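You operate a simulated robot arm through the tools that you are given. There is no shell and no other tool. Be economical: measure what you need, move in short steps, check, and stop when the job is done.

The job below is to be done with a simulated robot arm. You get a single attempt, and the scene is never put back.

TASK
Stand the red plug from the top of the check bench beside the bare cover. It goes on the side that lies toward x -1.0, y +0.0 (a direction in the base frame), with about 3 cm between them.

Only the result counts: the job must be done as asked and must still hold three seconds after the hand-in. Knocking over, shifting, dropping, spilling or breaking anything else fails it. Lids that push on must go on centred and level and be pressed home; caps that screw on are set level and turned clockwise until they are tight.

THE ROBOT
A 7-joint arm with a two-finger parallel gripper on a trunk, on a base that drives. Base frame: it is fixed to the floor where the robot stands at the start and does not move with it; the origin is under the middle of the robot, x ahead of it, y to its left, z up; the surface under the hand at the start is at about z = 800. Units: mm, rad, N and s.
With the tool pointing down near the work surface it reaches from about 480 to 920 mm from the robot's upright axis, wherever it stands. Its first joint turns from -2.007 to 2.007 rad. Places, roughly: bare cover (11x6x6 cm) [-2200, 3700, 900]. Payload 3.91 kg.
Tool frame: the origin (TCP) lies between the finger pads and is the grasp point; the fingertips stand 30 mm ahead of it; z points along the fingers, y is the line along which they close. The gripper opens to 110 mm. The fingers are 20 mm wide and 10 mm thick; the gripper's body (48 by 112 mm) begins 55 mm behind the TCP.
Orientation is that of the tool frame in the base frame, as [roll, pitch, yaw] about the fixed x, y, z axes, in that order (R = Rz(yaw) Ry(pitch) Rx(roll)). With the fingers straight down and closing along the base's y, the tool's x points along the base's -x, its y along +y and its z along -z.

THE INTERFACE
- The arm moves only by the tool drive_tool. Its argument "rows" is a list of rows, each a list of 6 numbers: the shift along the tool's x, y, z in units of 200 mm (1.0 is 200 mm), then the turn, a rotation vector about the tool's x, y, z in units of 45 degrees (1.0 is 45 degrees). In form: [[dx, dy, dz, wx, wy, wz], ...]. A call has 1 to 12 rows; each row is the pose to reach, as a shift and turn from the pose commanded when the call began, along the tool's axes at that moment. "claw" is the gripper command, from -1 (shut) to 1 (fully open), values between in proportion, set as the call begins (left out, the last holds). A call with a number of a shift or a turn outside -1 to 1 is refused whole. A row lasts 0.2 s, in which the tool goes at most 50 mm and 0.15 rad; a call with a longer step from one row to the next is refused whole, and so is a gripper value outside its range. Where a pose cannot be reached the arm comes as near as it can. A force on the tool above 40 N (or 10 N above the force at the start of the call, whichever is more), or a blocked arm, ends the call early, and 0.2 s more pass. The fingers move at their own pace (about 153 mm/s each) and stop on an object; they squeeze with about 32 N. The grip force told is the motor's: it shows also when the fingers shut on nothing. Time passes only in rows, and 0.2 s behind the last, so rows that repeat a pose let the fingers close. It gives the time, the measured TCP pose, the force on the tool (base axes), the opening and the grip force at its end, in the units of the frame above (readings bear some noise), with the torque about the TCP (base axes, N m) and any sound that the robot's microphone picked up.
- Cameras (640 x 400 px; columns grow to the right, rows downward): "scene" is now at [220.8, 174.9, 1304.4]; the picture's right is [-0.37, -0.93, 0.00], its down [-0.61, 0.24, -0.76] and it looks along [0.70, -0.28, -0.66] (base axes); focal length 268 px, centre (320, 200). "wrist" rides on the gripper at [72, 17, -103] in the tool frame; the picture's right is [-0.23, 0.97, 0.00], its down [-0.76, -0.18, -0.62] and it looks along [-0.61, -0.14, 0.78] (tool axes); focal length 222 px, centre (320, 200). There is no depth. A picture from a camera that has moved, and an enlarged one, comes with that camera's place and axes in the base frame and with its lens.
- snapshot(camera): a new picture of that camera. The clock stands still meanwhile.
- slide_trunk(by): slides the trunk up (or, below 0, down) by that many mm; the arm and the scene camera ride with it, the base frame stays. It gives what a move gives, with no picture.
- drive_base(legs): drives the robot by 1 to 6 legs, each [ahead, left, turn to the left] in mm, mm and rad, along the robot's own axes; the way and the turn of a leg run together, so that a leg with both is an arc; at most 1500 mm and 3.142 rad a leg. The arm and the cameras ride along, it lands a little off, and it stops where it bumps. It gives what a move gives.
- turn_head(pan, tilt): turns the head with the scene camera to pan (to the left, within 1.396 rad either way) and tilt (down, from -0.506 to 1.204), counted from straight ahead of the robot. It gives what a move gives.
- close_up(camera, box): a new picture of the part [left, top, right, bottom] of that camera's present view, enlarged. The clock stands still meanwhile.
- finish_job(): hands the job in; it is judged then, once.

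Work in short steps. Places have to be worked out from the pictures, the camera data and where the tool is seen: move nearer, look again, correct. Check each grasp and each placing, and mend what went wrong. You have 120 turns and 90 pictures in all, those below and enlarged ones among them. Open the gripper and draw the arm clear of the work before you hand the job in, unless the task says otherwise; then end with one line.

The tools are called after "Call:" as a command line: name --pt "numbers of a row" for each row, then --argument value for the rest, lists and objects as JSON in quotes. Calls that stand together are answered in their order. drive_tool: Moves the arm, as the interface text tells. Its arguments: {"type":"object","properties":{"rows":{"type":"array"},"claw":{"type":"number"}},"required":["rows"]} The other tools are called the same way: slide_trunk (by) slides the trunk up or down; drive_base (legs) drives the base; turn_head (pan, tilt) turns the head that bears the scene camera; snapshot (camera) takes a picture; close_up (camera, box) takes an enlarged picture of a part of a camera's view; finish_job () hands the job in.

At the start:

```text
clock: 0.0
ee_pos: [531.7, 45.2, 1045.5]
orientation: [3.142, 0.0, 3.142]
contact_force: [0.2, -0.4, 0.4]
moment: [0.01, 0.0, -0.01]
finger_gap: 110.3
grip_force: 0.0
trunk travel left (down, up): [-650.0, 340.0]
robot x, y, heading: [0.6, 1.3, -0.001]
head pan, tilt: [-0.374, 0.716]
```

scene: 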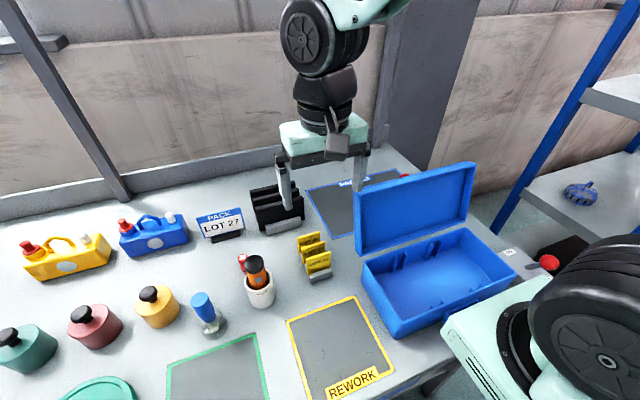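
wrist: 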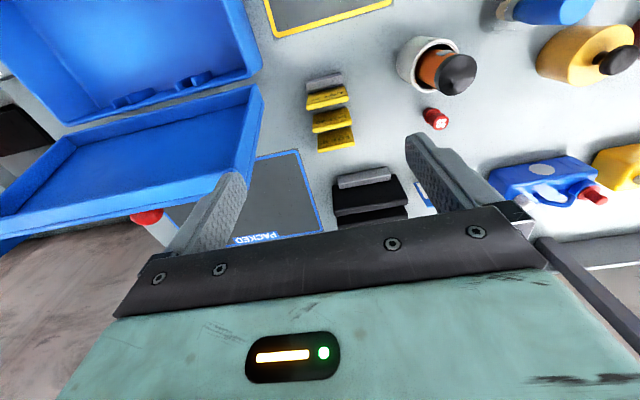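

The bench ahead shows a small red object near the cup, but I don't yet know which bench is the "check bench". I'll zoom in here first.

Call:
close_up --camera "scene" --box '[180, 180, 340, 340]'

Call:
turn_head --pan 1.3 --tilt 0.25

Call:
snapshot --camera "scene"

```text
2.50 times, centred on (260, 260) of scene
camera zoom: at [220.8, 174.9, 1304.4], right [-0.37, -0.93, 0.0], down [-0.61, 0.24, -0.76], along [0.7, -0.28, -0.66], focal length 670 px, centre (470, 50)
```

zoom: 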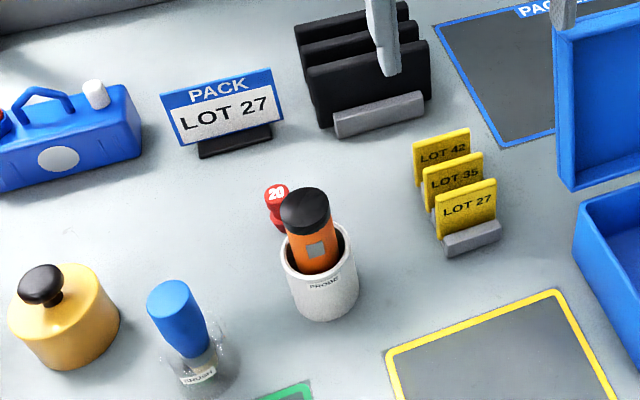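

```text
clock: 1.7
ee_pos: [530.7, 45.8, 1045.1]
orientation: [-3.14, 0.001, -3.14]
contact_force: [-0.3, 0.1, -0.4]
moment: [0.0, 0.01, 0.02]
finger_gap: 109.8
grip_force: 0.0
trunk travel left (down, up): [-650.0, 340.0]
robot x, y, heading: [1.8, -2.8, -0.0]
head pan, tilt: [1.3, 0.25]
```

```text
86 pictures are left
camera scene: at [167.3, 295.7, 1346.5], right [0.96, -0.27, 0.0], down [-0.07, -0.24, -0.97], along [0.26, 0.93, -0.25], focal length 268 px, centre (320, 200)
```

scene: 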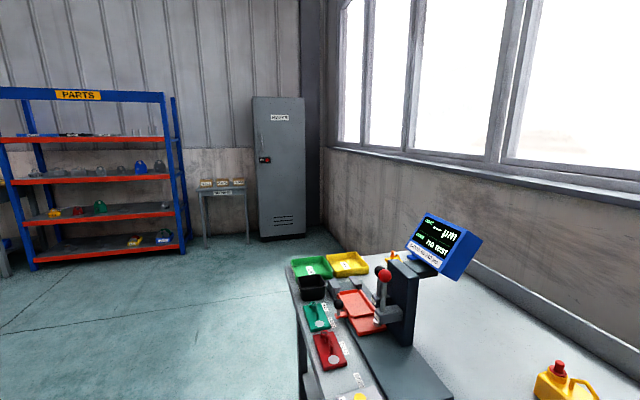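

The left end of this bench has a check rig, and a shelf unit and table stand beyond it. I'll look further around.

Call:
turn_head --pan 0.7 --tilt 0.6

Call:
snapshot --camera "scene"

Call:
turn_head --pan -1.35 --tilt 0.25

Call:
snapshot --camera "scene"

```text
clock: 2.7
ee_pos: [530.7, 46.9, 1046.8]
orientation: [-3.141, -0.001, 3.14]
contact_force: [0.4, -0.4, -0.2]
moment: [0.01, 0.03, 0.0]
finger_gap: 110.1
grip_force: 0.0
trunk travel left (down, up): [-650.0, 340.0]
robot x, y, heading: [-1.0, -2.1, -0.0]
head pan, tilt: [0.7, 0.6]
```

```text
85 pictures are left
camera scene: at [209.8, 262.8, 1314.4], right [0.64, -0.76, 0.0], down [-0.43, -0.36, -0.83], along [0.63, 0.53, -0.56], focal length 268 px, centre (320, 200)
```

scene: 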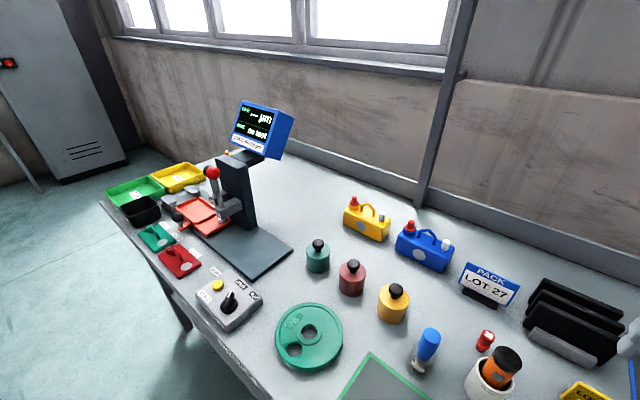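

```text
clock: 4.7
ee_pos: [531.6, 46.6, 1045.5]
orientation: [-3.141, 0.0, 3.142]
contact_force: [-0.1, 0.0, 0.4]
moment: [0.02, -0.05, 0.0]
finger_gap: 110.1
grip_force: 0.0
trunk travel left (down, up): [-650.0, 340.0]
robot x, y, heading: [-0.1, 2.5, 0.001]
head pan, tilt: [-1.349, 0.25]
```

```text
84 pictures are left
camera scene: at [162.8, 114.7, 1346.5], right [-0.98, -0.22, 0.0], down [-0.05, 0.24, -0.97], along [0.21, -0.95, -0.25], focal length 268 px, centre (320, 200)
```

scene: 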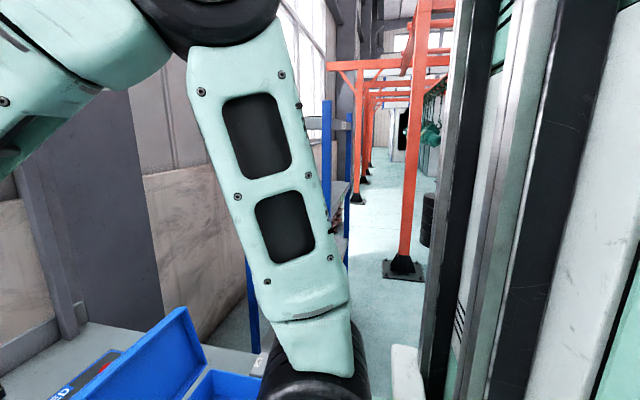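

This bench looks like the check bench. There are red items right of the blue box too, so I'll check those before deciding which one is the red plug.

Call:
turn_head --pan -0.9 --tilt 0.85

Call:
snapshot --camera "scene"

Call:
close_up --camera "wrist" --box '[360, 20, 500, 160]'

Call:
turn_head --pan -0.4 --tilt 0.7

Call:
close_up --camera "scene" --box '[380, 140, 600, 300]'

```text
clock: 5.7
ee_pos: [530.6, 45.7, 1046.1]
orientation: [-3.141, -0.001, -3.141]
contact_force: [0.7, -0.3, -0.4]
moment: [0.01, 0.0, 0.0]
finger_gap: 110.0
grip_force: 0.1
trunk travel left (down, up): [-650.0, 340.0]
robot x, y, heading: [0.9, 2.1, 0.004]
head pan, tilt: [-0.901, 0.85]
```

```text
83 pictures are left
camera scene: at [190.8, 144.4, 1293.5], right [-0.78, -0.62, 0.0], down [-0.47, 0.59, -0.66], along [0.41, -0.52, -0.75], focal length 268 px, centre (320, 200)
```

scene: 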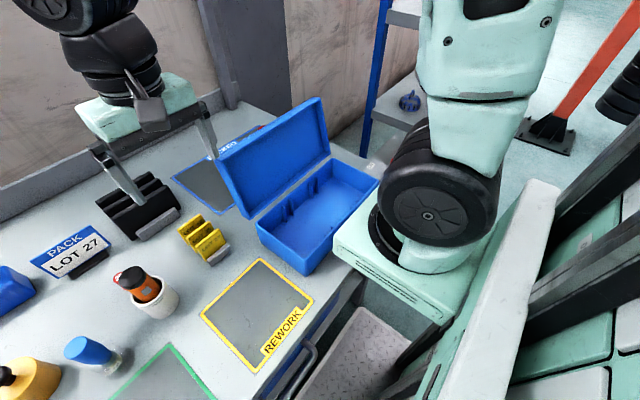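

```text
2.86 times, centred on (430, 90) of wrist
camera zoom: at [458.7, 63.2, 1147.6], right [0.23, 0.97, 0.0], down [0.76, -0.18, 0.62], along [0.61, -0.14, -0.78], focal length 635 px, centre (6, 514)
```

zoom: 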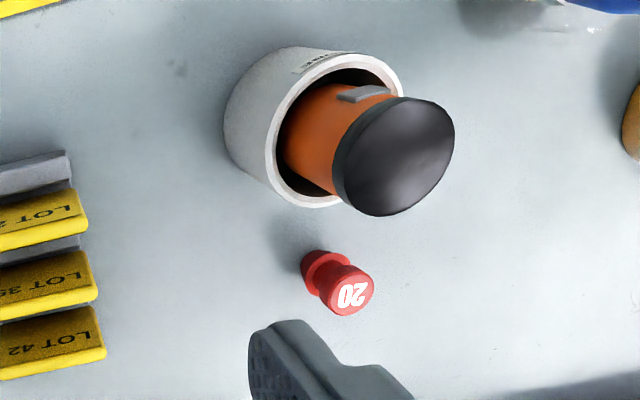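

```text
clock: 6.6
ee_pos: [531.1, 46.3, 1045.9]
orientation: [3.141, -0.001, 3.141]
contact_force: [-0.1, -0.4, 0.1]
moment: [0.03, 0.01, 0.0]
finger_gap: 110.0
grip_force: 0.0
trunk travel left (down, up): [-650.0, 340.0]
robot x, y, heading: [-1.5, -0.4, -0.003]
head pan, tilt: [-0.4, 0.7]
```

```text
2.50 times, centred on (490, 220) of scene
camera zoom: at [220.5, 172.7, 1305.7], right [-0.39, -0.92, 0.0], down [-0.59, 0.25, -0.76], along [0.7, -0.3, -0.64], focal length 670 px, centre (-105, 150)
```

zoom: 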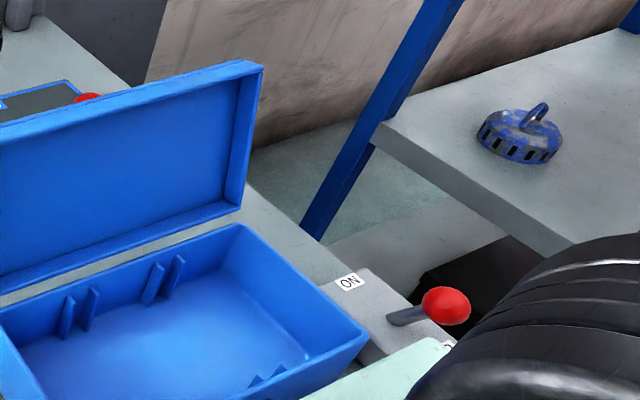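

The red "20" item is a small stepped plug standing up. I'll check the red-topped thing behind the box lid too.

Call:
close_up --camera "wrist" --box '[90, 170, 230, 260]'

```text
4.44 times, centred on (160, 215) of wrist
camera zoom: at [458.7, 63.2, 1147.6], right [0.23, 0.97, 0.0], down [0.76, -0.18, 0.62], along [0.61, -0.14, -0.78], focal length 987 px, centre (1031, 133)
```

zoom: 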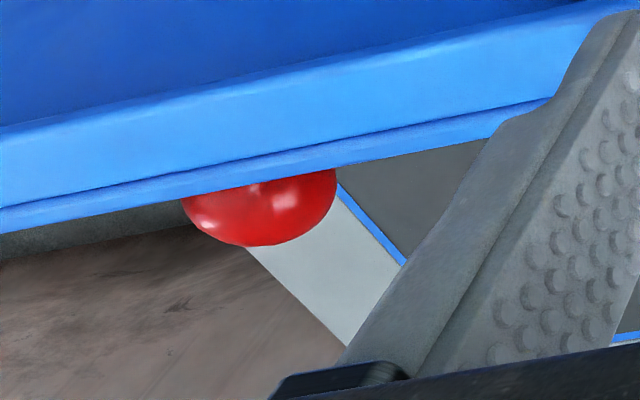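

The "20" piece is the red plug. From both views it stands at about (601, 202) with its top near z 839, and the probe cup is at about (530, 175) rising to z 905. I'll turn the hand so the camera side faces away from the cup, and start with 45° clockwise steps.

Call:
drive_tool --pt "0 0 0 0 0 0.17" --pt "0 0 0 0 0 0.34" --pt "0 0 0 0 0 0.51" --pt "0 0 0 0 0 0.68" --pt "0 0 0 0 0 0.85" --pt "0 0 0 0 0 1.0" --claw 0.0

Call:
drive_tool --pt "0 0 0 0 0 0.17" --pt "0 0 0 0 0 0.34" --pt "0 0 0 0 0 0.51" --pt "0 0 0 0 0 0.68" --pt "0 0 0 0 0 0.85" --pt "0 0 0 0 0 1.0"

Call:
drive_tool --pt "0 0 0 0 0 0.17" --pt "0 0 0 0 0 0.34" --pt "0 0 0 0 0 0.51" --pt "0 0 0 0 0 0.68" --pt "0 0 0 0 0 0.85" --pt "0 0 0 0 0 1.0"

Call:
drive_tool --pt "0 0 0 0 0 0.17" --pt "0 0 0 0 0 0.34" --pt "0 0 0 0 0 0.5"

```text
clock: 8.0
ee_pos: [531.2, 45.7, 1044.8]
orientation: [3.141, 0.001, 2.354]
contact_force: [0.1, -0.5, -0.4]
moment: [-0.05, -0.01, 0.02]
finger_gap: 55.3
grip_force: 0.1
trunk travel left (down, up): [-650.0, 340.0]
robot x, y, heading: [-1.2, 0.5, 0.0]
head pan, tilt: [-0.4, 0.7]
```

```text
clock: 9.4
ee_pos: [531.3, 46.1, 1045.3]
orientation: [3.14, -0.002, 1.567]
contact_force: [-0.9, 0.3, -0.7]
moment: [0.01, -0.01, 0.0]
finger_gap: 55.2
grip_force: 0.1
trunk travel left (down, up): [-650.0, 340.0]
robot x, y, heading: [-1.6, -1.0, 0.0]
head pan, tilt: [-0.4, 0.7]
```

```text
clock: 10.8
ee_pos: [530.6, 45.4, 1045.3]
orientation: [-3.14, -0.001, 0.784]
contact_force: [0.2, -0.2, -0.4]
moment: [0.02, -0.04, 0.01]
finger_gap: 55.2
grip_force: 0.1
trunk travel left (down, up): [-650.0, 340.0]
robot x, y, heading: [-1.9, -0.3, -0.001]
head pan, tilt: [-0.4, 0.7]
```

```text
clock: 11.6
ee_pos: [535.7, 36.9, 1045.4]
orientation: [-3.139, 0.0, 0.364]
contact_force: [-1.6, 5.4, 1.1]
moment: [-0.45, -0.22, 0.05]
finger_gap: 54.8
grip_force: 0.1
trunk travel left (down, up): [-650.0, 340.0]
robot x, y, heading: [1.2, 1.1, 0.003]
head pan, tilt: [-0.4, 0.7]
```

At the last bit the tool crept off and shows a small force, so the wrist seems near its limit. I'll back off about 12° and check.

Call:
drive_tool --pt "0 0 0 0 0 -0.15" --pt "0 0 0 0 0 -0.27" --pt "0 0 0 0 0 -0.27"

Call:
snapshot --camera "wrist"

Call:
snapshot --camera "scene"

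```text
clock: 12.4
ee_pos: [531.0, 46.7, 1046.1]
orientation: [-3.141, -0.001, 0.605]
contact_force: [-0.6, -0.6, 0.7]
moment: [0.03, -0.03, -0.03]
finger_gap: 55.0
grip_force: 0.0
trunk travel left (down, up): [-650.0, 340.0]
robot x, y, heading: [-4.6, -0.4, 0.003]
head pan, tilt: [-0.4, 0.7]
```

```text
79 pictures are left
camera wrist: at [600.2, 73.7, 1147.8], right [0.37, -0.93, 0.0], down [-0.73, -0.29, 0.62], along [-0.58, -0.23, -0.78], focal length 222 px, centre (320, 200)
```

wrist: 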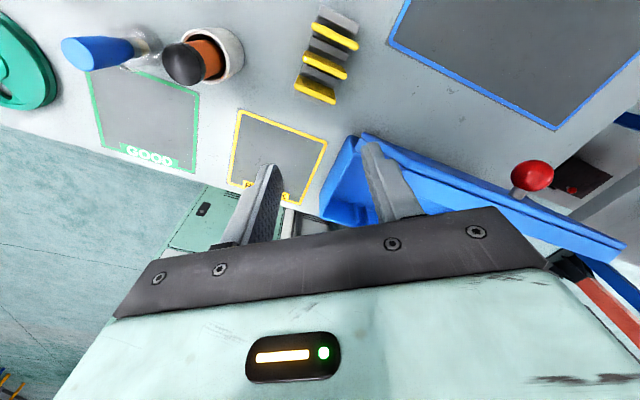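

```text
78 pictures are left
camera scene: at [220.5, 172.7, 1305.7], right [-0.39, -0.92, 0.0], down [-0.59, 0.25, -0.76], along [0.7, -0.3, -0.64], focal length 268 px, centre (320, 200)
```

scene: 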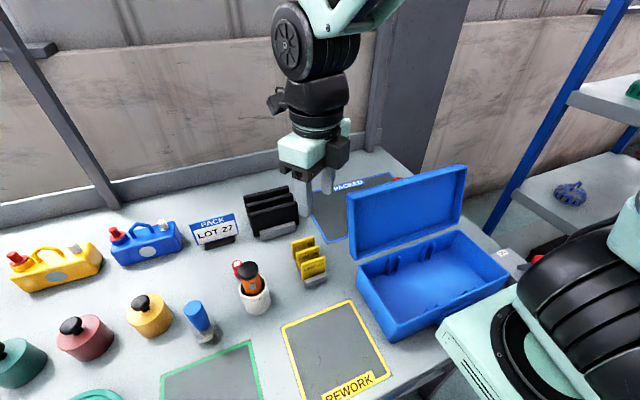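

The red ball is the switch lever, so the "20" piece is the only red plug. I'll set yaw to about 0.85 and then move above the plug.

Call:
drive_tool --pt "0 0 0 0 0 -0.16" --pt "0 0 0 0 0 -0.31" --pt "0 0 0 0 0 -0.31"

Call:
drive_tool --pt "0.16 -0.05 0 0 0 0" --pt "0.32 -0.1 0 0 0 0" --pt "0.48 -0.15 0 0 0 0" --pt "0.64 -0.2 0 0 0 0" --pt "0.817 -0.252 0 0 0 0" --pt "0.817 -0.252 0 0 0 0"

Call:
snapshot --camera "wrist"

Call:
close_up --camera "scene" --box '[160, 180, 340, 340]'

```text
clock: 13.2
ee_pos: [530.3, 46.9, 1045.1]
orientation: [-3.14, 0.0, 0.849]
contact_force: [0.9, -0.7, 0.1]
moment: [0.0, 0.0, -0.01]
finger_gap: 54.8
grip_force: 0.1
trunk travel left (down, up): [-650.0, 340.0]
robot x, y, heading: [1.5, -1.2, -0.001]
head pan, tilt: [-0.4, 0.7]
```

```text
clock: 14.6
ee_pos: [602.7, 201.5, 1045.9]
orientation: [3.142, -0.001, 0.849]
contact_force: [-0.6, 0.3, 0.1]
moment: [-0.04, -0.01, -0.01]
finger_gap: 54.9
grip_force: 0.0
trunk travel left (down, up): [-650.0, 340.0]
robot x, y, heading: [-2.1, -1.1, 0.002]
head pan, tilt: [-0.4, 0.7]
```

```text
77 pictures are left
camera wrist: at [662.3, 245.1, 1147.9], right [0.58, -0.81, 0.0], down [-0.64, -0.45, 0.62], along [-0.51, -0.36, -0.78], focal length 222 px, centre (320, 200)
```

wrist: 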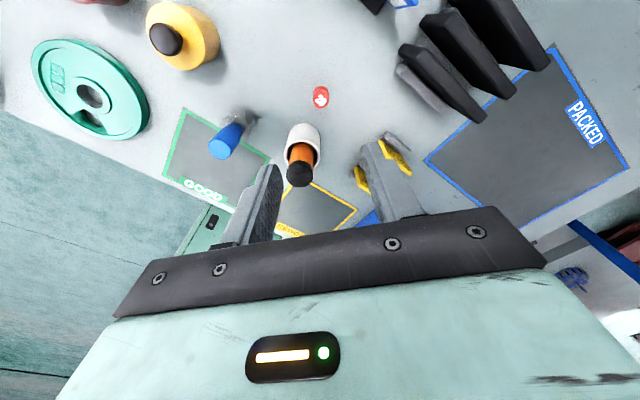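

```text
2.50 times, centred on (250, 260) of scene
camera zoom: at [220.5, 172.7, 1305.7], right [-0.39, -0.92, 0.0], down [-0.59, 0.25, -0.76], along [0.7, -0.3, -0.64], focal length 670 px, centre (495, 50)
```

zoom: 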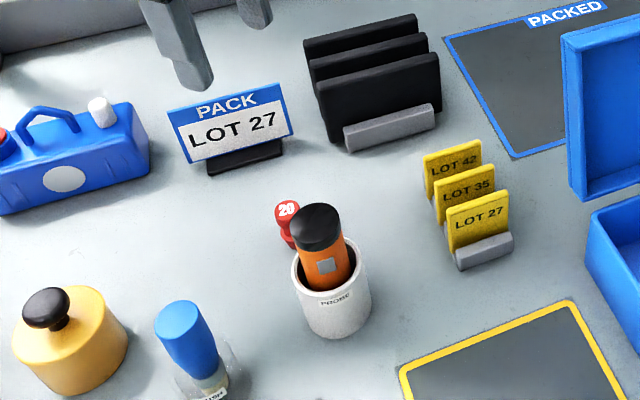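

The wrist view puts the plug at about (601, 200), right under the hand. I'll descend to z≈890 and check.

Call:
drive_tool --pt "-0.01 0 0.2 0 0 0" --pt "-0.01 0 0.4 0 0 0" --pt "-0.01 0 0.6 0 0 0" --pt "-0.01 0 0.775 0 0 0" --pt "-0.01 0 0.775 0 0 0"

Call:
snapshot --camera "wrist"

Call:
close_up --camera "scene" --box '[160, 160, 340, 320]'

```text
clock: 15.8
ee_pos: [599.4, 200.5, 891.3]
orientation: [-3.141, -0.001, 0.847]
contact_force: [0.8, -0.2, -0.5]
moment: [0.01, 0.0, -0.02]
finger_gap: 55.3
grip_force: 0.1
trunk travel left (down, up): [-650.0, 340.0]
robot x, y, heading: [0.4, 3.4, -0.002]
head pan, tilt: [-0.4, 0.7]
```

```text
75 pictures are left
camera wrist: at [660.1, 244.2, 992.4], right [0.58, -0.81, 0.0], down [-0.64, -0.45, 0.62], along [-0.51, -0.36, -0.78], focal length 222 px, centre (320, 200)
```

wrist: 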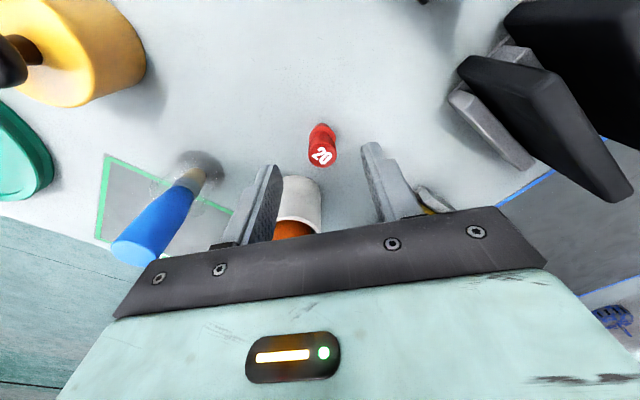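

```text
2.50 times, centred on (250, 240) of scene
camera zoom: at [220.5, 172.7, 1305.7], right [-0.39, -0.92, 0.0], down [-0.59, 0.25, -0.76], along [0.7, -0.3, -0.64], focal length 670 px, centre (495, 100)
```

zoom: 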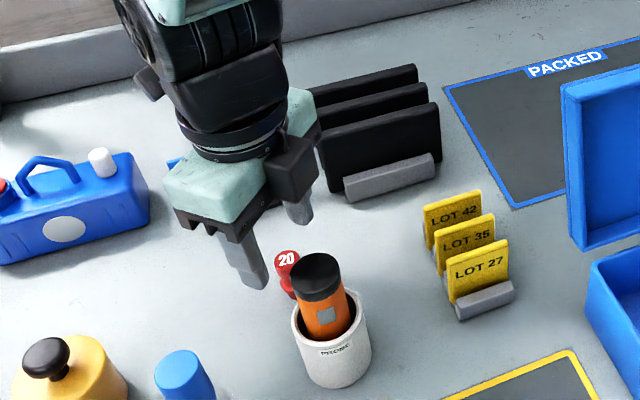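

The plug lies between the fingers within a couple of mm. I'll lower to TCP z≈838 and then close.

Call:
drive_tool --pt "0 0 0.1 0 0 0" --pt "0 0 0.2 0 0 0" --pt "0 0 0.265 0 0 0" --pt "0 0 0.265 0 0 0"

Call:
drive_tool --pt "0 0 0 0 0 0" --pt "0 0 0 0 0 0" --pt "0 0 0 0 0 0" --claw -1

Call:
snapshot --camera "wrist"

```text
clock: 16.8
ee_pos: [600.5, 200.2, 836.8]
orientation: [3.141, 0.0, 0.848]
contact_force: [-0.1, 0.3, 0.0]
moment: [-0.03, -0.02, 0.01]
finger_gap: 54.8
grip_force: 0.0
trunk travel left (down, up): [-650.0, 340.0]
robot x, y, heading: [-3.5, 0.9, 0.002]
head pan, tilt: [-0.4, 0.7]
```

```text
clock: 17.6
ee_pos: [599.9, 200.2, 836.9]
orientation: [-3.141, 0.001, 0.846]
contact_force: [1.8, -1.1, 2.3]
moment: [0.03, -0.05, -0.01]
finger_gap: 20.0
grip_force: 32.1
trunk travel left (down, up): [-650.0, 340.0]
robot x, y, heading: [2.4, -1.6, -0.003]
head pan, tilt: [-0.4, 0.7]
```

```text
73 pictures are left
camera wrist: at [660.6, 244.0, 939.4], right [0.58, -0.81, 0.0], down [-0.64, -0.45, 0.62], along [-0.51, -0.36, -0.78], focal length 222 px, centre (320, 200)
```

wrist: 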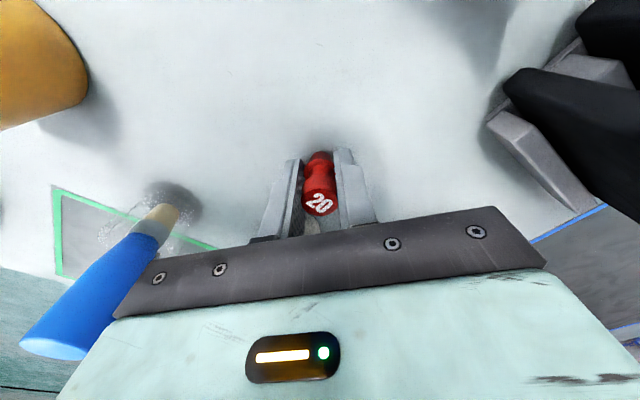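

It's gripped at 20 mm. I'll lift it straight up and check.

Call:
drive_tool --pt "0 0 -0.1 0 0 0" --pt "0 0 -0.3 0 0 0" --pt "0 0 -0.5 0 0 0" --pt "0 0 -0.7 0 0 0" --pt "0 0 -0.9 0 0 0" --pt "0 0 -1.0 0 0 0" --pt "0 0 -1.0 0 0 0"

Call:
snapshot --camera "wrist"

Call:
turn_head --pan 1.39 --tilt 0.5

Call:
snapshot --camera "scene"

```text
clock: 19.2
ee_pos: [599.2, 198.8, 1038.0]
orientation: [-3.141, 0.0, 0.847]
contact_force: [0.0, 0.2, -0.6]
moment: [-0.01, 0.0, 0.02]
finger_gap: 19.7
grip_force: 31.5
trunk travel left (down, up): [-650.0, 340.0]
robot x, y, heading: [-2.0, 1.2, -0.007]
head pan, tilt: [-0.4, 0.7]
```

```text
72 pictures are left
camera wrist: at [660.6, 243.6, 1139.8], right [0.58, -0.81, 0.0], down [-0.64, -0.45, 0.62], along [-0.51, -0.36, -0.78], focal length 222 px, centre (320, 200)
```

wrist: 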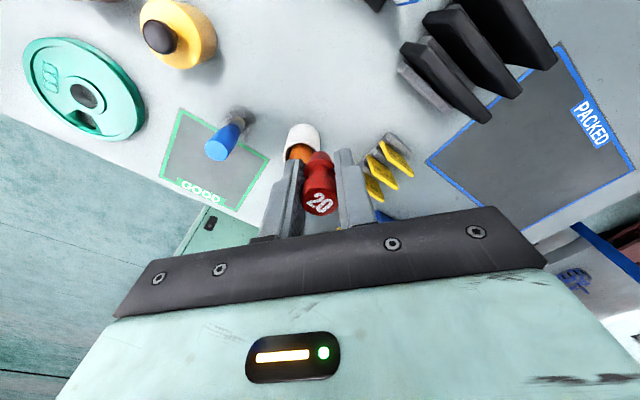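

```text
clock: 21.0
ee_pos: [600.7, 198.8, 1037.5]
orientation: [-3.141, -0.001, 0.849]
contact_force: [-0.5, -0.2, -0.5]
moment: [-0.02, -0.01, -0.02]
finger_gap: 20.0
grip_force: 31.9
trunk travel left (down, up): [-650.0, 340.0]
robot x, y, heading: [-1.8, -3.1, -0.0]
head pan, tilt: [1.389, 0.499]
```

```text
71 pictures are left
camera scene: at [158.8, 295.3, 1323.4], right [0.98, -0.18, 0.0], down [-0.09, -0.47, -0.88], along [0.16, 0.86, -0.48], focal length 268 px, centre (320, 200)
```

scene: 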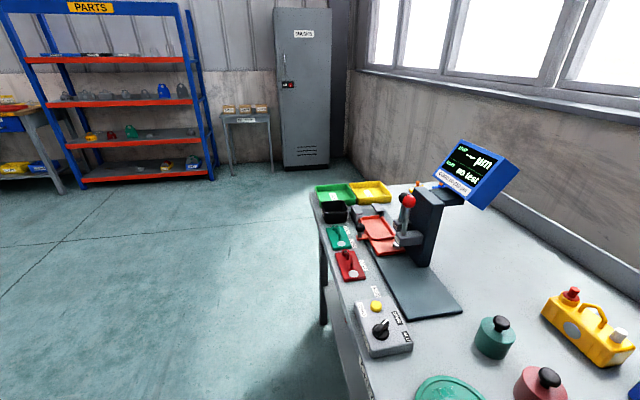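

The plug is held firmly. I'll back away from the bench so I can turn and see the far area.

Call:
drive_base --legs '[[-400, 0, 0]]'

Call:
snapshot --camera "scene"

```text
clock: 23.5
ee_pos: [199.1, 200.2, 1037.8]
orientation: [-3.141, 0.001, 0.846]
contact_force: [-0.3, 0.2, -0.1]
moment: [0.0, 0.0, 0.0]
finger_gap: 20.4
grip_force: 32.1
trunk travel left (down, up): [-650.0, 340.0]
robot x, y, heading: [-404.3, -0.5, -0.006]
head pan, tilt: [1.389, 0.499]
```

```text
70 pictures are left
camera scene: at [-242.1, 295.3, 1323.4], right [0.98, -0.18, 0.0], down [-0.09, -0.47, -0.88], along [0.16, 0.86, -0.48], focal length 268 px, centre (320, 200)
```

scene: 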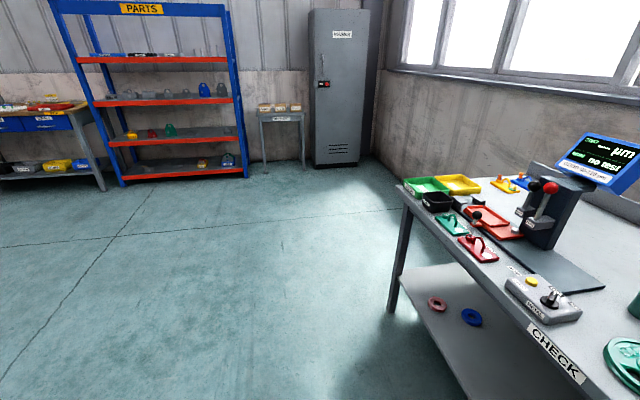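

The bench is labelled CHECK, which confirms it. I'll turn left toward the cover's table.

Call:
drive_base --legs '[[0, 0, 1.57]]'

Call:
turn_head --pan 0.5 --tilt 0.3

Call:
snapshot --camera "scene"

```text
clock: 27.7
ee_pos: [-603.2, 600.6, 1036.6]
orientation: [-3.141, -0.001, 2.423]
contact_force: [-0.5, 0.2, -1.0]
moment: [0.01, -0.03, -0.02]
finger_gap: 20.2
grip_force: 32.3
trunk travel left (down, up): [-650.0, 340.0]
robot x, y, heading: [-399.2, 1.4, 1.573]
head pan, tilt: [1.389, 0.499]
```

```text
clock: 28.9
ee_pos: [-603.7, 600.8, 1037.4]
orientation: [-3.142, 0.0, 2.423]
contact_force: [-0.5, -0.9, -0.1]
moment: [-0.02, -0.03, 0.02]
finger_gap: 19.9
grip_force: 32.1
trunk travel left (down, up): [-650.0, 340.0]
robot x, y, heading: [-404.3, -1.3, 1.574]
head pan, tilt: [0.499, 0.3]
```

```text
69 pictures are left
camera scene: at [-651.3, 224.4, 1341.8], right [0.88, 0.48, 0.0], down [0.14, -0.26, -0.96], along [-0.46, 0.84, -0.3], focal length 268 px, centre (320, 200)
```

scene: 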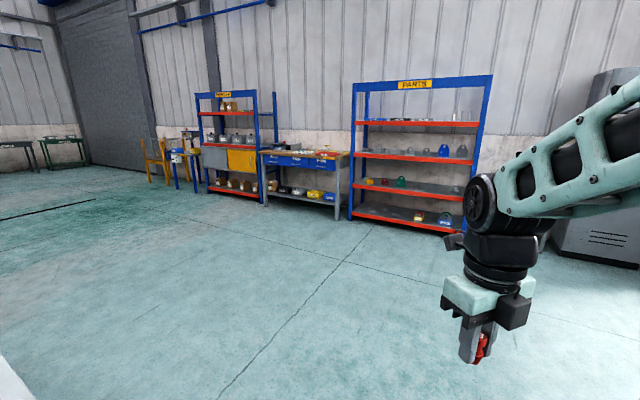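

The cover projects to about (342, 150), at the right end of the work table or the left part of the parts rack. I'll zoom in.

Call:
close_up --camera "scene" --box '[250, 120, 410, 220]'

```text
4.00 times, centred on (330, 170) of scene
camera zoom: at [-651.3, 224.4, 1341.8], right [0.88, 0.48, 0.0], down [0.14, -0.26, -0.96], along [-0.46, 0.84, -0.3], focal length 1072 px, centre (280, 320)
```

zoom: 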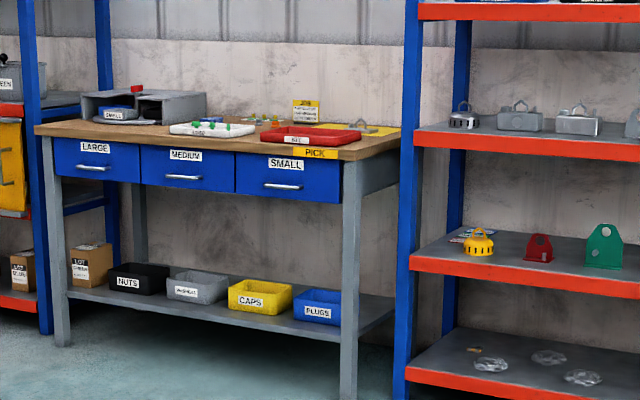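

There's a PICK mat on the table's right end with a grey handled object near the projected spot, and similar grey covers on the rack. The floor is clear, so I'll drive nearer.

Call:
drive_base --legs '[[1100, 850, 0], [1000, 850, 0]]'

Call:
turn_head --pan 0.05 --tilt 0.35

Call:
snapshot --camera "scene"

```text
clock: 32.3
ee_pos: [-936.0, 1024.1, 1036.9]
orientation: [3.139, 0.0, 2.436]
contact_force: [0.5, -0.4, -0.7]
moment: [0.0, -0.02, -0.01]
finger_gap: 19.9
grip_force: 32.3
trunk travel left (down, up): [-650.0, 340.0]
robot x, y, heading: [-725.2, 425.9, 1.592]
head pan, tilt: [0.499, 0.3]
stopped in leg 1: the robot was blocked; the commanded pose is now the measured one
```

```text
clock: 33.2
ee_pos: [-936.7, 1023.8, 1037.6]
orientation: [3.14, 0.001, 2.435]
contact_force: [0.0, 0.5, -0.1]
moment: [-0.01, -0.02, 0.0]
finger_gap: 19.8
grip_force: 31.9
trunk travel left (down, up): [-650.0, 340.0]
robot x, y, heading: [-727.5, 428.8, 1.589]
head pan, tilt: [0.051, 0.351]
```

```text
67 pictures are left
camera scene: at [-940.0, 659.1, 1337.1], right [1.0, 0.07, 0.0], down [0.02, -0.34, -0.94], along [-0.06, 0.94, -0.34], focal length 268 px, centre (320, 200)
```

scene: 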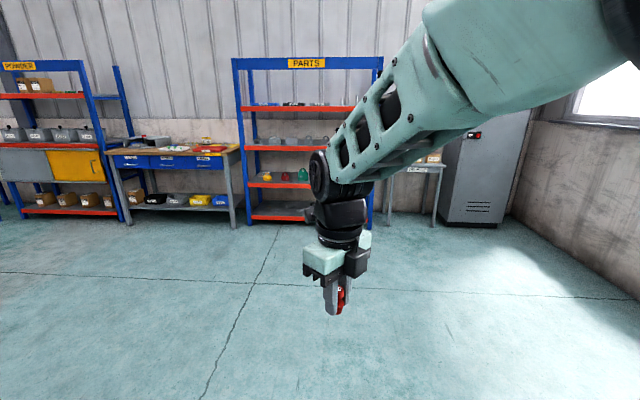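

The base was blocked, probably by something close on its left. I'll look there.

Call:
turn_head --pan 1.3 --tilt 0.8

Call:
snapshot --camera "scene"

```text
clock: 34.7
ee_pos: [-936.2, 1024.6, 1036.9]
orientation: [3.139, 0.0, 2.436]
contact_force: [0.2, -0.9, -0.1]
moment: [0.01, -0.04, 0.02]
finger_gap: 20.1
grip_force: 32.3
trunk travel left (down, up): [-650.0, 340.0]
robot x, y, heading: [-723.7, 427.0, 1.592]
head pan, tilt: [1.3, 0.799]
```

```text
66 pictures are left
camera scene: at [-1011.7, 586.5, 1297.5], right [0.25, 0.97, 0.0], down [0.69, -0.18, -0.7], along [-0.68, 0.18, -0.72], focal length 268 px, centre (320, 200)
```

scene: 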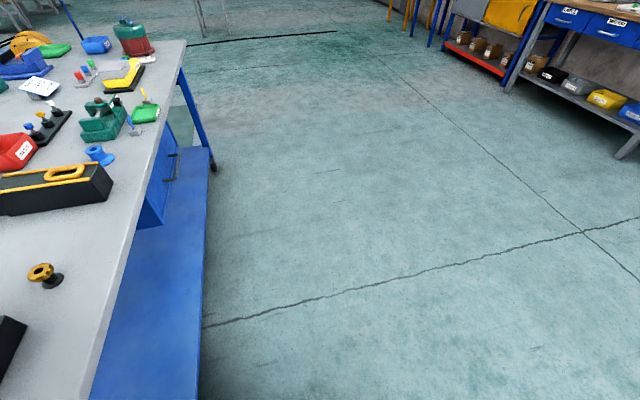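

A bench with parts stands to the left-rear, with its front edge near y≈270, and I touched it. Its items are all upright. I'll move off to the right, go well ahead past it, then left.

Call:
drive_base --legs '[[0, -100, 0], [800, 0, 0], [500, 650, 0]]'

Call:
snapshot --camera "scene"

```text
clock: 43.7
ee_pos: [-1512.9, 2315.8, 1037.0]
orientation: [3.14, -0.001, 2.435]
contact_force: [0.2, 0.3, 0.1]
moment: [0.0, -0.02, 0.0]
finger_gap: 20.0
grip_force: 32.3
trunk travel left (down, up): [-650.0, 340.0]
robot x, y, heading: [-1297.3, 1719.3, 1.588]
head pan, tilt: [1.3, 0.799]
```

```text
65 pictures are left
camera scene: at [-1588.0, 1878.4, 1297.4], right [0.25, 0.97, 0.0], down [0.69, -0.18, -0.7], along [-0.68, 0.17, -0.72], focal length 268 px, centre (320, 200)
```

scene: 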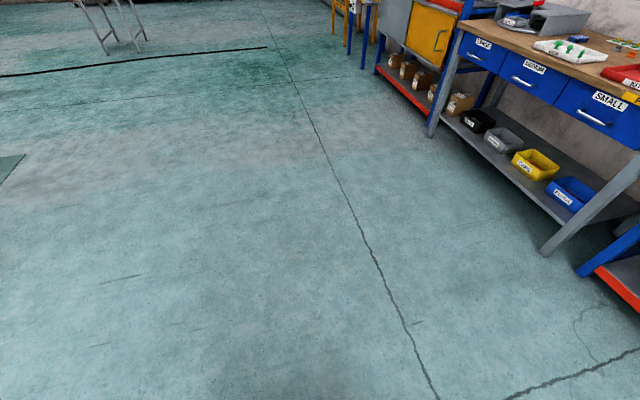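

The way is clear. I'll move left and a bit forward, then look at the table.

Call:
drive_base --legs '[[400, 650, 0]]'

Call:
turn_head --pan 0.1 --tilt 0.35

Call:
snapshot --camera "scene"

```text
clock: 47.8
ee_pos: [-2167.1, 2710.0, 1037.4]
orientation: [3.141, 0.0, 2.433]
contact_force: [0.5, 0.4, 0.2]
moment: [0.01, 0.01, 0.0]
finger_gap: 20.0
grip_force: 31.8
trunk travel left (down, up): [-650.0, 340.0]
robot x, y, heading: [-1960.2, 2113.1, 1.584]
head pan, tilt: [1.3, 0.799]
```

```text
clock: 49.2
ee_pos: [-2167.6, 2709.5, 1037.3]
orientation: [3.138, -0.001, 2.434]
contact_force: [-0.1, 0.0, -0.4]
moment: [0.01, -0.01, 0.01]
finger_gap: 20.1
grip_force: 32.2
trunk travel left (down, up): [-650.0, 340.0]
robot x, y, heading: [-1959.3, 2115.7, 1.584]
head pan, tilt: [0.099, 0.351]
```

```text
64 pictures are left
camera scene: at [-2176.1, 2344.5, 1337.0], right [0.99, 0.12, 0.0], down [0.04, -0.34, -0.94], along [-0.11, 0.93, -0.34], focal length 268 px, centre (320, 200)
```

scene: 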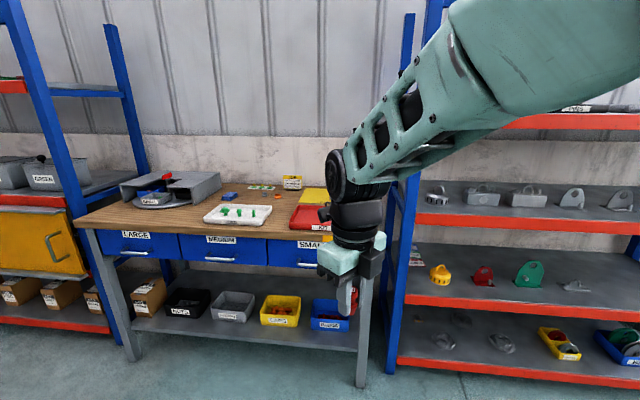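

The cover should be at the right back of the table, hidden behind my wrist. I'll shift the base right to see past the arm.

Call:
drive_base --legs '[[0, -300, 0]]'

Call:
turn_head --pan 0.3 --tilt 0.45

Call:
snapshot --camera "scene"

Call:
close_up --camera "scene" --box '[200, 80, 400, 220]'

```text
clock: 51.3
ee_pos: [-1867.3, 2714.7, 1037.0]
orientation: [3.139, 0.0, 2.436]
contact_force: [-0.7, -0.5, 0.1]
moment: [0.04, -0.01, 0.0]
finger_gap: 19.9
grip_force: 32.1
trunk travel left (down, up): [-650.0, 340.0]
robot x, y, heading: [-1656.8, 2116.4, 1.587]
head pan, tilt: [0.099, 0.351]
```

```text
clock: 52.0
ee_pos: [-1868.7, 2715.5, 1038.4]
orientation: [3.14, 0.001, 2.433]
contact_force: [0.8, -0.2, 0.0]
moment: [-0.02, 0.01, -0.03]
finger_gap: 20.0
grip_force: 32.3
trunk travel left (down, up): [-650.0, 340.0]
robot x, y, heading: [-1658.6, 2116.1, 1.589]
head pan, tilt: [0.3, 0.45]
```

```text
63 pictures are left
camera scene: at [-1894.1, 2344.3, 1327.9], right [0.95, 0.31, 0.0], down [0.14, -0.41, -0.9], along [-0.28, 0.86, -0.43], focal length 268 px, centre (320, 200)
```

scene: 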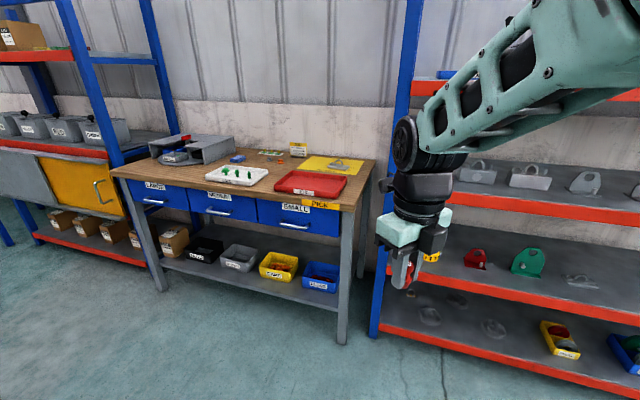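

```text
2.86 times, centred on (300, 150) of scene
camera zoom: at [-1894.1, 2344.3, 1327.9], right [0.95, 0.31, 0.0], down [0.14, -0.41, -0.9], along [-0.28, 0.86, -0.43], focal length 766 px, centre (377, 343)
```

zoom: 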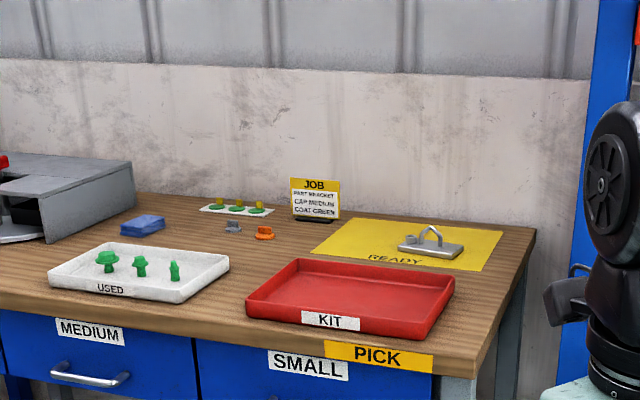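

The small grey piece on the yellow READY mat at about (-2220, 3675) matches the given cover position, so the table top is near z 870. I'll raise the trunk a bit and drive until the spot is straight ahead, stopping short to look.

Call:
slide_trunk --by 80

Call:
drive_base --legs '[[350, 640, -0.017]]'

Call:
turn_head --pan -0.15 --tilt 0.5

Call:
snapshot --camera "scene"

```text
clock: 53.2
ee_pos: [-1869.0, 2715.1, 1117.9]
orientation: [3.138, 0.0, 2.435]
contact_force: [0.4, 0.3, -0.5]
moment: [-0.02, 0.01, 0.0]
finger_gap: 20.2
grip_force: 32.3
trunk travel left (down, up): [-730.0, 260.0]
robot x, y, heading: [-1657.4, 2119.7, 1.585]
head pan, tilt: [0.3, 0.45]
```

```text
clock: 57.2
ee_pos: [-2504.3, 3061.4, 1117.4]
orientation: [3.14, 0.0, 2.419]
contact_force: [-0.4, 0.8, -0.5]
moment: [-0.01, -0.02, 0.0]
finger_gap: 19.9
grip_force: 32.1
trunk travel left (down, up): [-730.0, 260.0]
robot x, y, heading: [-2302.8, 2461.9, 1.571]
head pan, tilt: [0.3, 0.45]
```

```text
clock: 58.1
ee_pos: [-2505.8, 3061.0, 1117.1]
orientation: [3.138, -0.001, 2.42]
contact_force: [0.6, -0.1, -0.9]
moment: [0.0, 0.02, 0.02]
finger_gap: 20.0
grip_force: 32.0
trunk travel left (down, up): [-730.0, 260.0]
robot x, y, heading: [-2304.8, 2462.9, 1.576]
head pan, tilt: [-0.15, 0.499]
```

```text
61 pictures are left
camera scene: at [-2496.0, 2693.2, 1403.4], right [0.99, -0.15, 0.0], down [-0.07, -0.47, -0.88], along [0.13, 0.87, -0.48], focal length 268 px, centre (320, 200)
```

scene: 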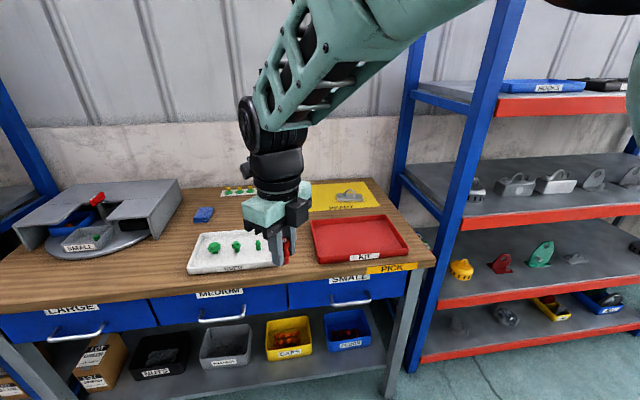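

The spot left of the cover is clear. I'll turn the tool so it closes along base y, with its camera toward −x, and then drive up to the table.

Call:
drive_tool --pt "0 0 0 0 0 -0.17" --pt "0 0 0 0 0 -0.34" --pt "0 0 0 0 0 -0.51" --pt "0 0 0 0 0 -0.68" --pt "0 0 0 0 0 -0.85" --pt "0 0 0 0 0 -0.917"

Call:
drive_base --legs '[[400, 0, 0]]'

Call:
turn_head --pan -0.3 --tilt 0.6

Call:
snapshot --camera "scene"

Call:
snapshot --camera "wrist"

```text
clock: 59.5
ee_pos: [-2505.7, 3062.0, 1116.5]
orientation: [3.14, 0.001, -3.14]
contact_force: [0.6, -0.5, -0.9]
moment: [0.02, 0.02, -0.01]
finger_gap: 20.1
grip_force: 31.7
trunk travel left (down, up): [-730.0, 260.0]
robot x, y, heading: [-2303.1, 2459.7, 1.575]
head pan, tilt: [-0.15, 0.499]
```

```text
clock: 61.9
ee_pos: [-2505.9, 3458.6, 1116.9]
orientation: [3.139, -0.001, 3.138]
contact_force: [-0.1, -0.2, 1.0]
moment: [-0.02, -0.02, 0.03]
finger_gap: 20.3
grip_force: 32.1
trunk travel left (down, up): [-730.0, 260.0]
robot x, y, heading: [-2304.2, 2857.4, 1.576]
head pan, tilt: [-0.15, 0.499]
```

```text
clock: 62.6
ee_pos: [-2504.9, 3457.8, 1116.3]
orientation: [3.14, 0.0, 3.139]
contact_force: [-0.5, -0.1, -0.6]
moment: [0.02, 0.04, 0.02]
finger_gap: 20.1
grip_force: 32.4
trunk travel left (down, up): [-730.0, 260.0]
robot x, y, heading: [-2304.8, 2856.6, 1.572]
head pan, tilt: [-0.3, 0.6]
```

```text
60 pictures are left
camera scene: at [-2483.9, 3084.8, 1394.3], right [0.96, -0.29, 0.0], down [-0.17, -0.54, -0.83], along [0.24, 0.79, -0.56], focal length 268 px, centre (320, 200)
```

scene: 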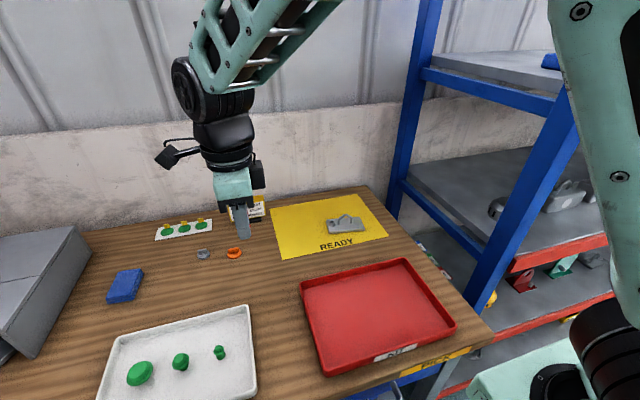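

```text
59 pictures are left
camera wrist: at [-2577.4, 3475.6, 1219.2], right [0.23, 0.97, 0.0], down [0.76, -0.18, 0.62], along [0.61, -0.14, -0.78], focal length 222 px, centre (320, 200)
```

wrist: 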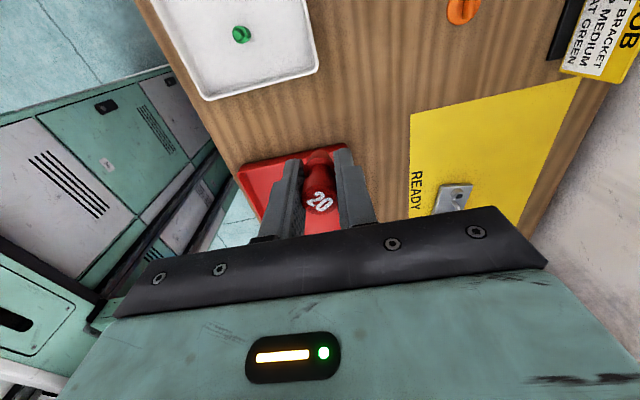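

I'll zoom in on the object on the READY mat.

Call:
close_up --camera "scene" --box '[220, 160, 420, 285]'

Call:
close_up --camera "scene" --box '[315, 200, 375, 240]'

```text
3.20 times, centred on (320, 222) of scene
camera zoom: at [-2483.9, 3084.8, 1394.3], right [0.96, -0.29, 0.0], down [-0.17, -0.54, -0.83], along [0.24, 0.79, -0.56], focal length 858 px, centre (320, 128)
```

zoom: 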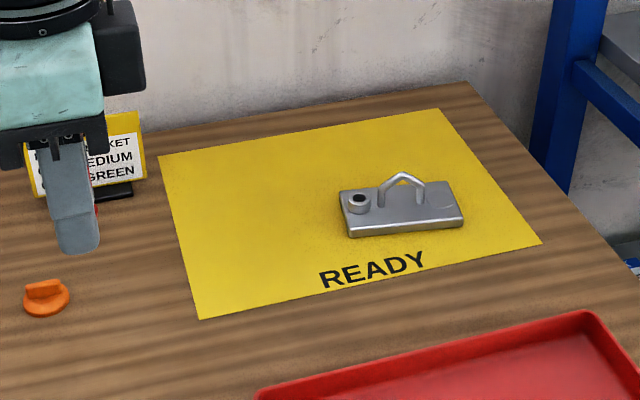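

```text
10.00 times, centred on (345, 220) of scene
camera zoom: at [-2483.9, 3084.8, 1394.3], right [0.96, -0.29, 0.0], down [-0.17, -0.54, -0.83], along [0.24, 0.79, -0.56], focal length 2681 px, centre (70, 0)
```

zoom: 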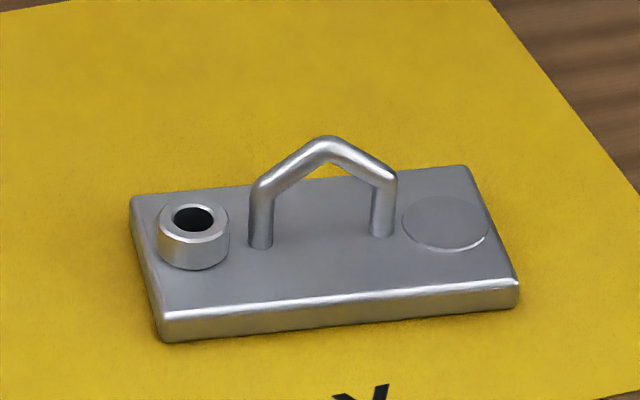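

The plate with bail handle and spout is the cover. Its left end face is centred near (-2282, 3662) and turned about -9°, so the plug's target is about (-2322, 3664). I'll move above it, staying high.

Call:
drive_tool --pt "-0.15 0.15 0 0 0 0" --pt "-0.3 0.3 0 0 0 0" --pt "-0.45 0.45 0 0 0 0" --pt "-0.6 0.62 0 0 0 0" --pt "-0.75 0.79 0 0 0 0" --pt "-0.9 0.93 0.1 0 0 0" --pt "-0.915 0.99 0.25 0 0 0" --pt "-0.915 0.99 0.25 0 0 0"

Call:
snapshot --camera "wrist"

Call:
close_up --camera "scene" --box '[220, 140, 420, 265]'

```text
clock: 64.4
ee_pos: [-2321.3, 3656.4, 1068.1]
orientation: [3.14, 0.002, 3.138]
contact_force: [-0.1, -0.1, 0.9]
moment: [0.0, 0.0, 0.01]
finger_gap: 19.9
grip_force: 32.4
trunk travel left (down, up): [-730.0, 260.0]
robot x, y, heading: [-2303.7, 2857.0, 1.569]
head pan, tilt: [-0.3, 0.6]
```

```text
56 pictures are left
camera wrist: at [-2394.0, 3672.9, 1169.7], right [0.23, 0.97, 0.0], down [0.76, -0.18, 0.62], along [0.61, -0.14, -0.78], focal length 222 px, centre (320, 200)
```

wrist: 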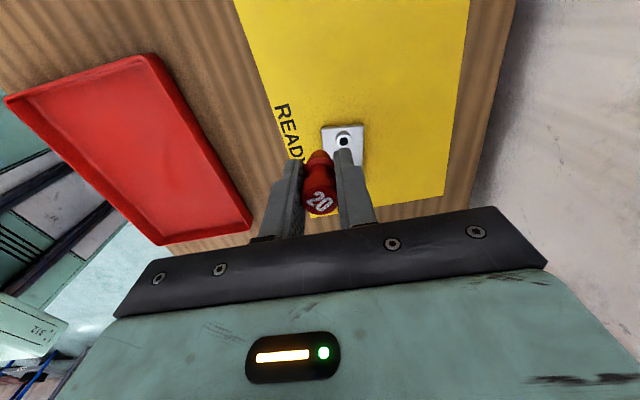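

```text
3.20 times, centred on (320, 202) of scene
camera zoom: at [-2483.8, 3084.8, 1394.3], right [0.96, -0.29, 0.0], down [-0.17, -0.54, -0.83], along [0.24, 0.79, -0.56], focal length 858 px, centre (320, 192)
```

zoom: 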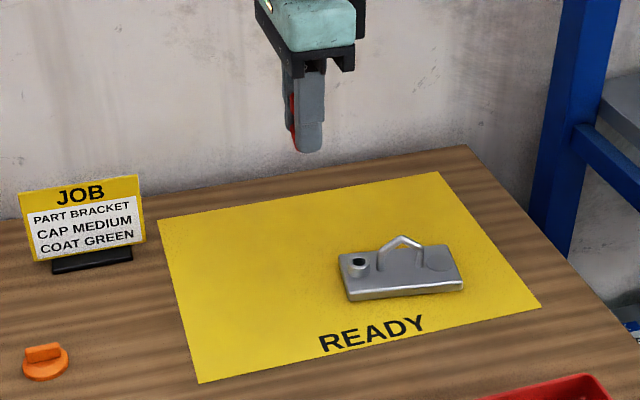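

Two-view triangulation puts the table nearer z≈855, with the cover's left end face around (-2276, 3682). The new plug target is about (-2317, 3679). I'll shift there and lower partway to check.

Call:
drive_tool --pt "-0.01 0.055 0.1 0 0 0" --pt "-0.02 0.11 0.25 0 0 0" --pt "-0.02 0.11 0.4 0 0 0" --pt "-0.02 0.11 0.55 0 0 0" --pt "-0.02 0.11 0.55 0 0 0"

Call:
close_up --camera "wrist" --box '[220, 60, 460, 220]'

Call:
close_up --camera "scene" --box '[270, 160, 390, 240]'

```text
clock: 65.6
ee_pos: [-2317.0, 3677.2, 958.5]
orientation: [3.14, 0.0, 3.136]
contact_force: [-0.2, 0.1, -0.1]
moment: [-0.02, -0.03, 0.0]
finger_gap: 19.9
grip_force: 32.1
trunk travel left (down, up): [-730.0, 260.0]
robot x, y, heading: [-2306.7, 2858.2, 1.57]
head pan, tilt: [-0.3, 0.6]
```

```text
2.50 times, centred on (340, 140) of wrist
camera zoom: at [-2389.7, 3695.6, 1060.1], right [0.23, 0.97, 0.0], down [0.76, -0.18, 0.62], along [0.61, -0.14, -0.78], focal length 555 px, centre (270, 350)
```

zoom: 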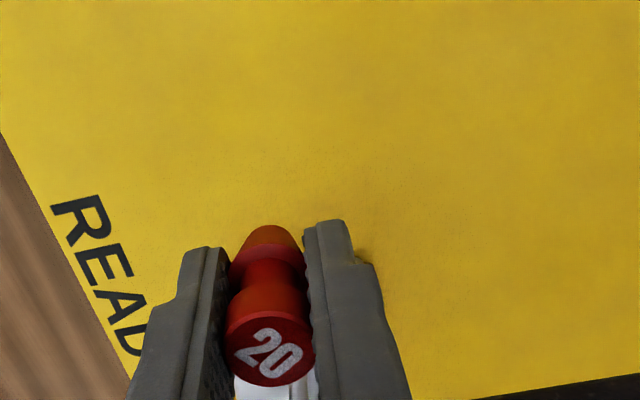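

```text
5.00 times, centred on (330, 200) of scene
camera zoom: at [-2483.8, 3084.8, 1394.3], right [0.96, -0.29, 0.0], down [-0.17, -0.54, -0.83], along [0.24, 0.79, -0.56], focal length 1341 px, centre (270, 200)
```

zoom: 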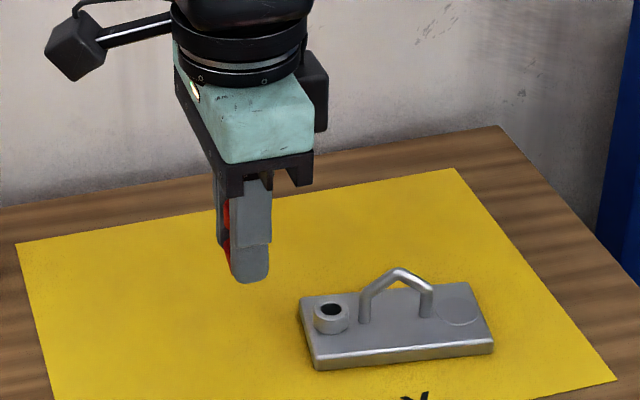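

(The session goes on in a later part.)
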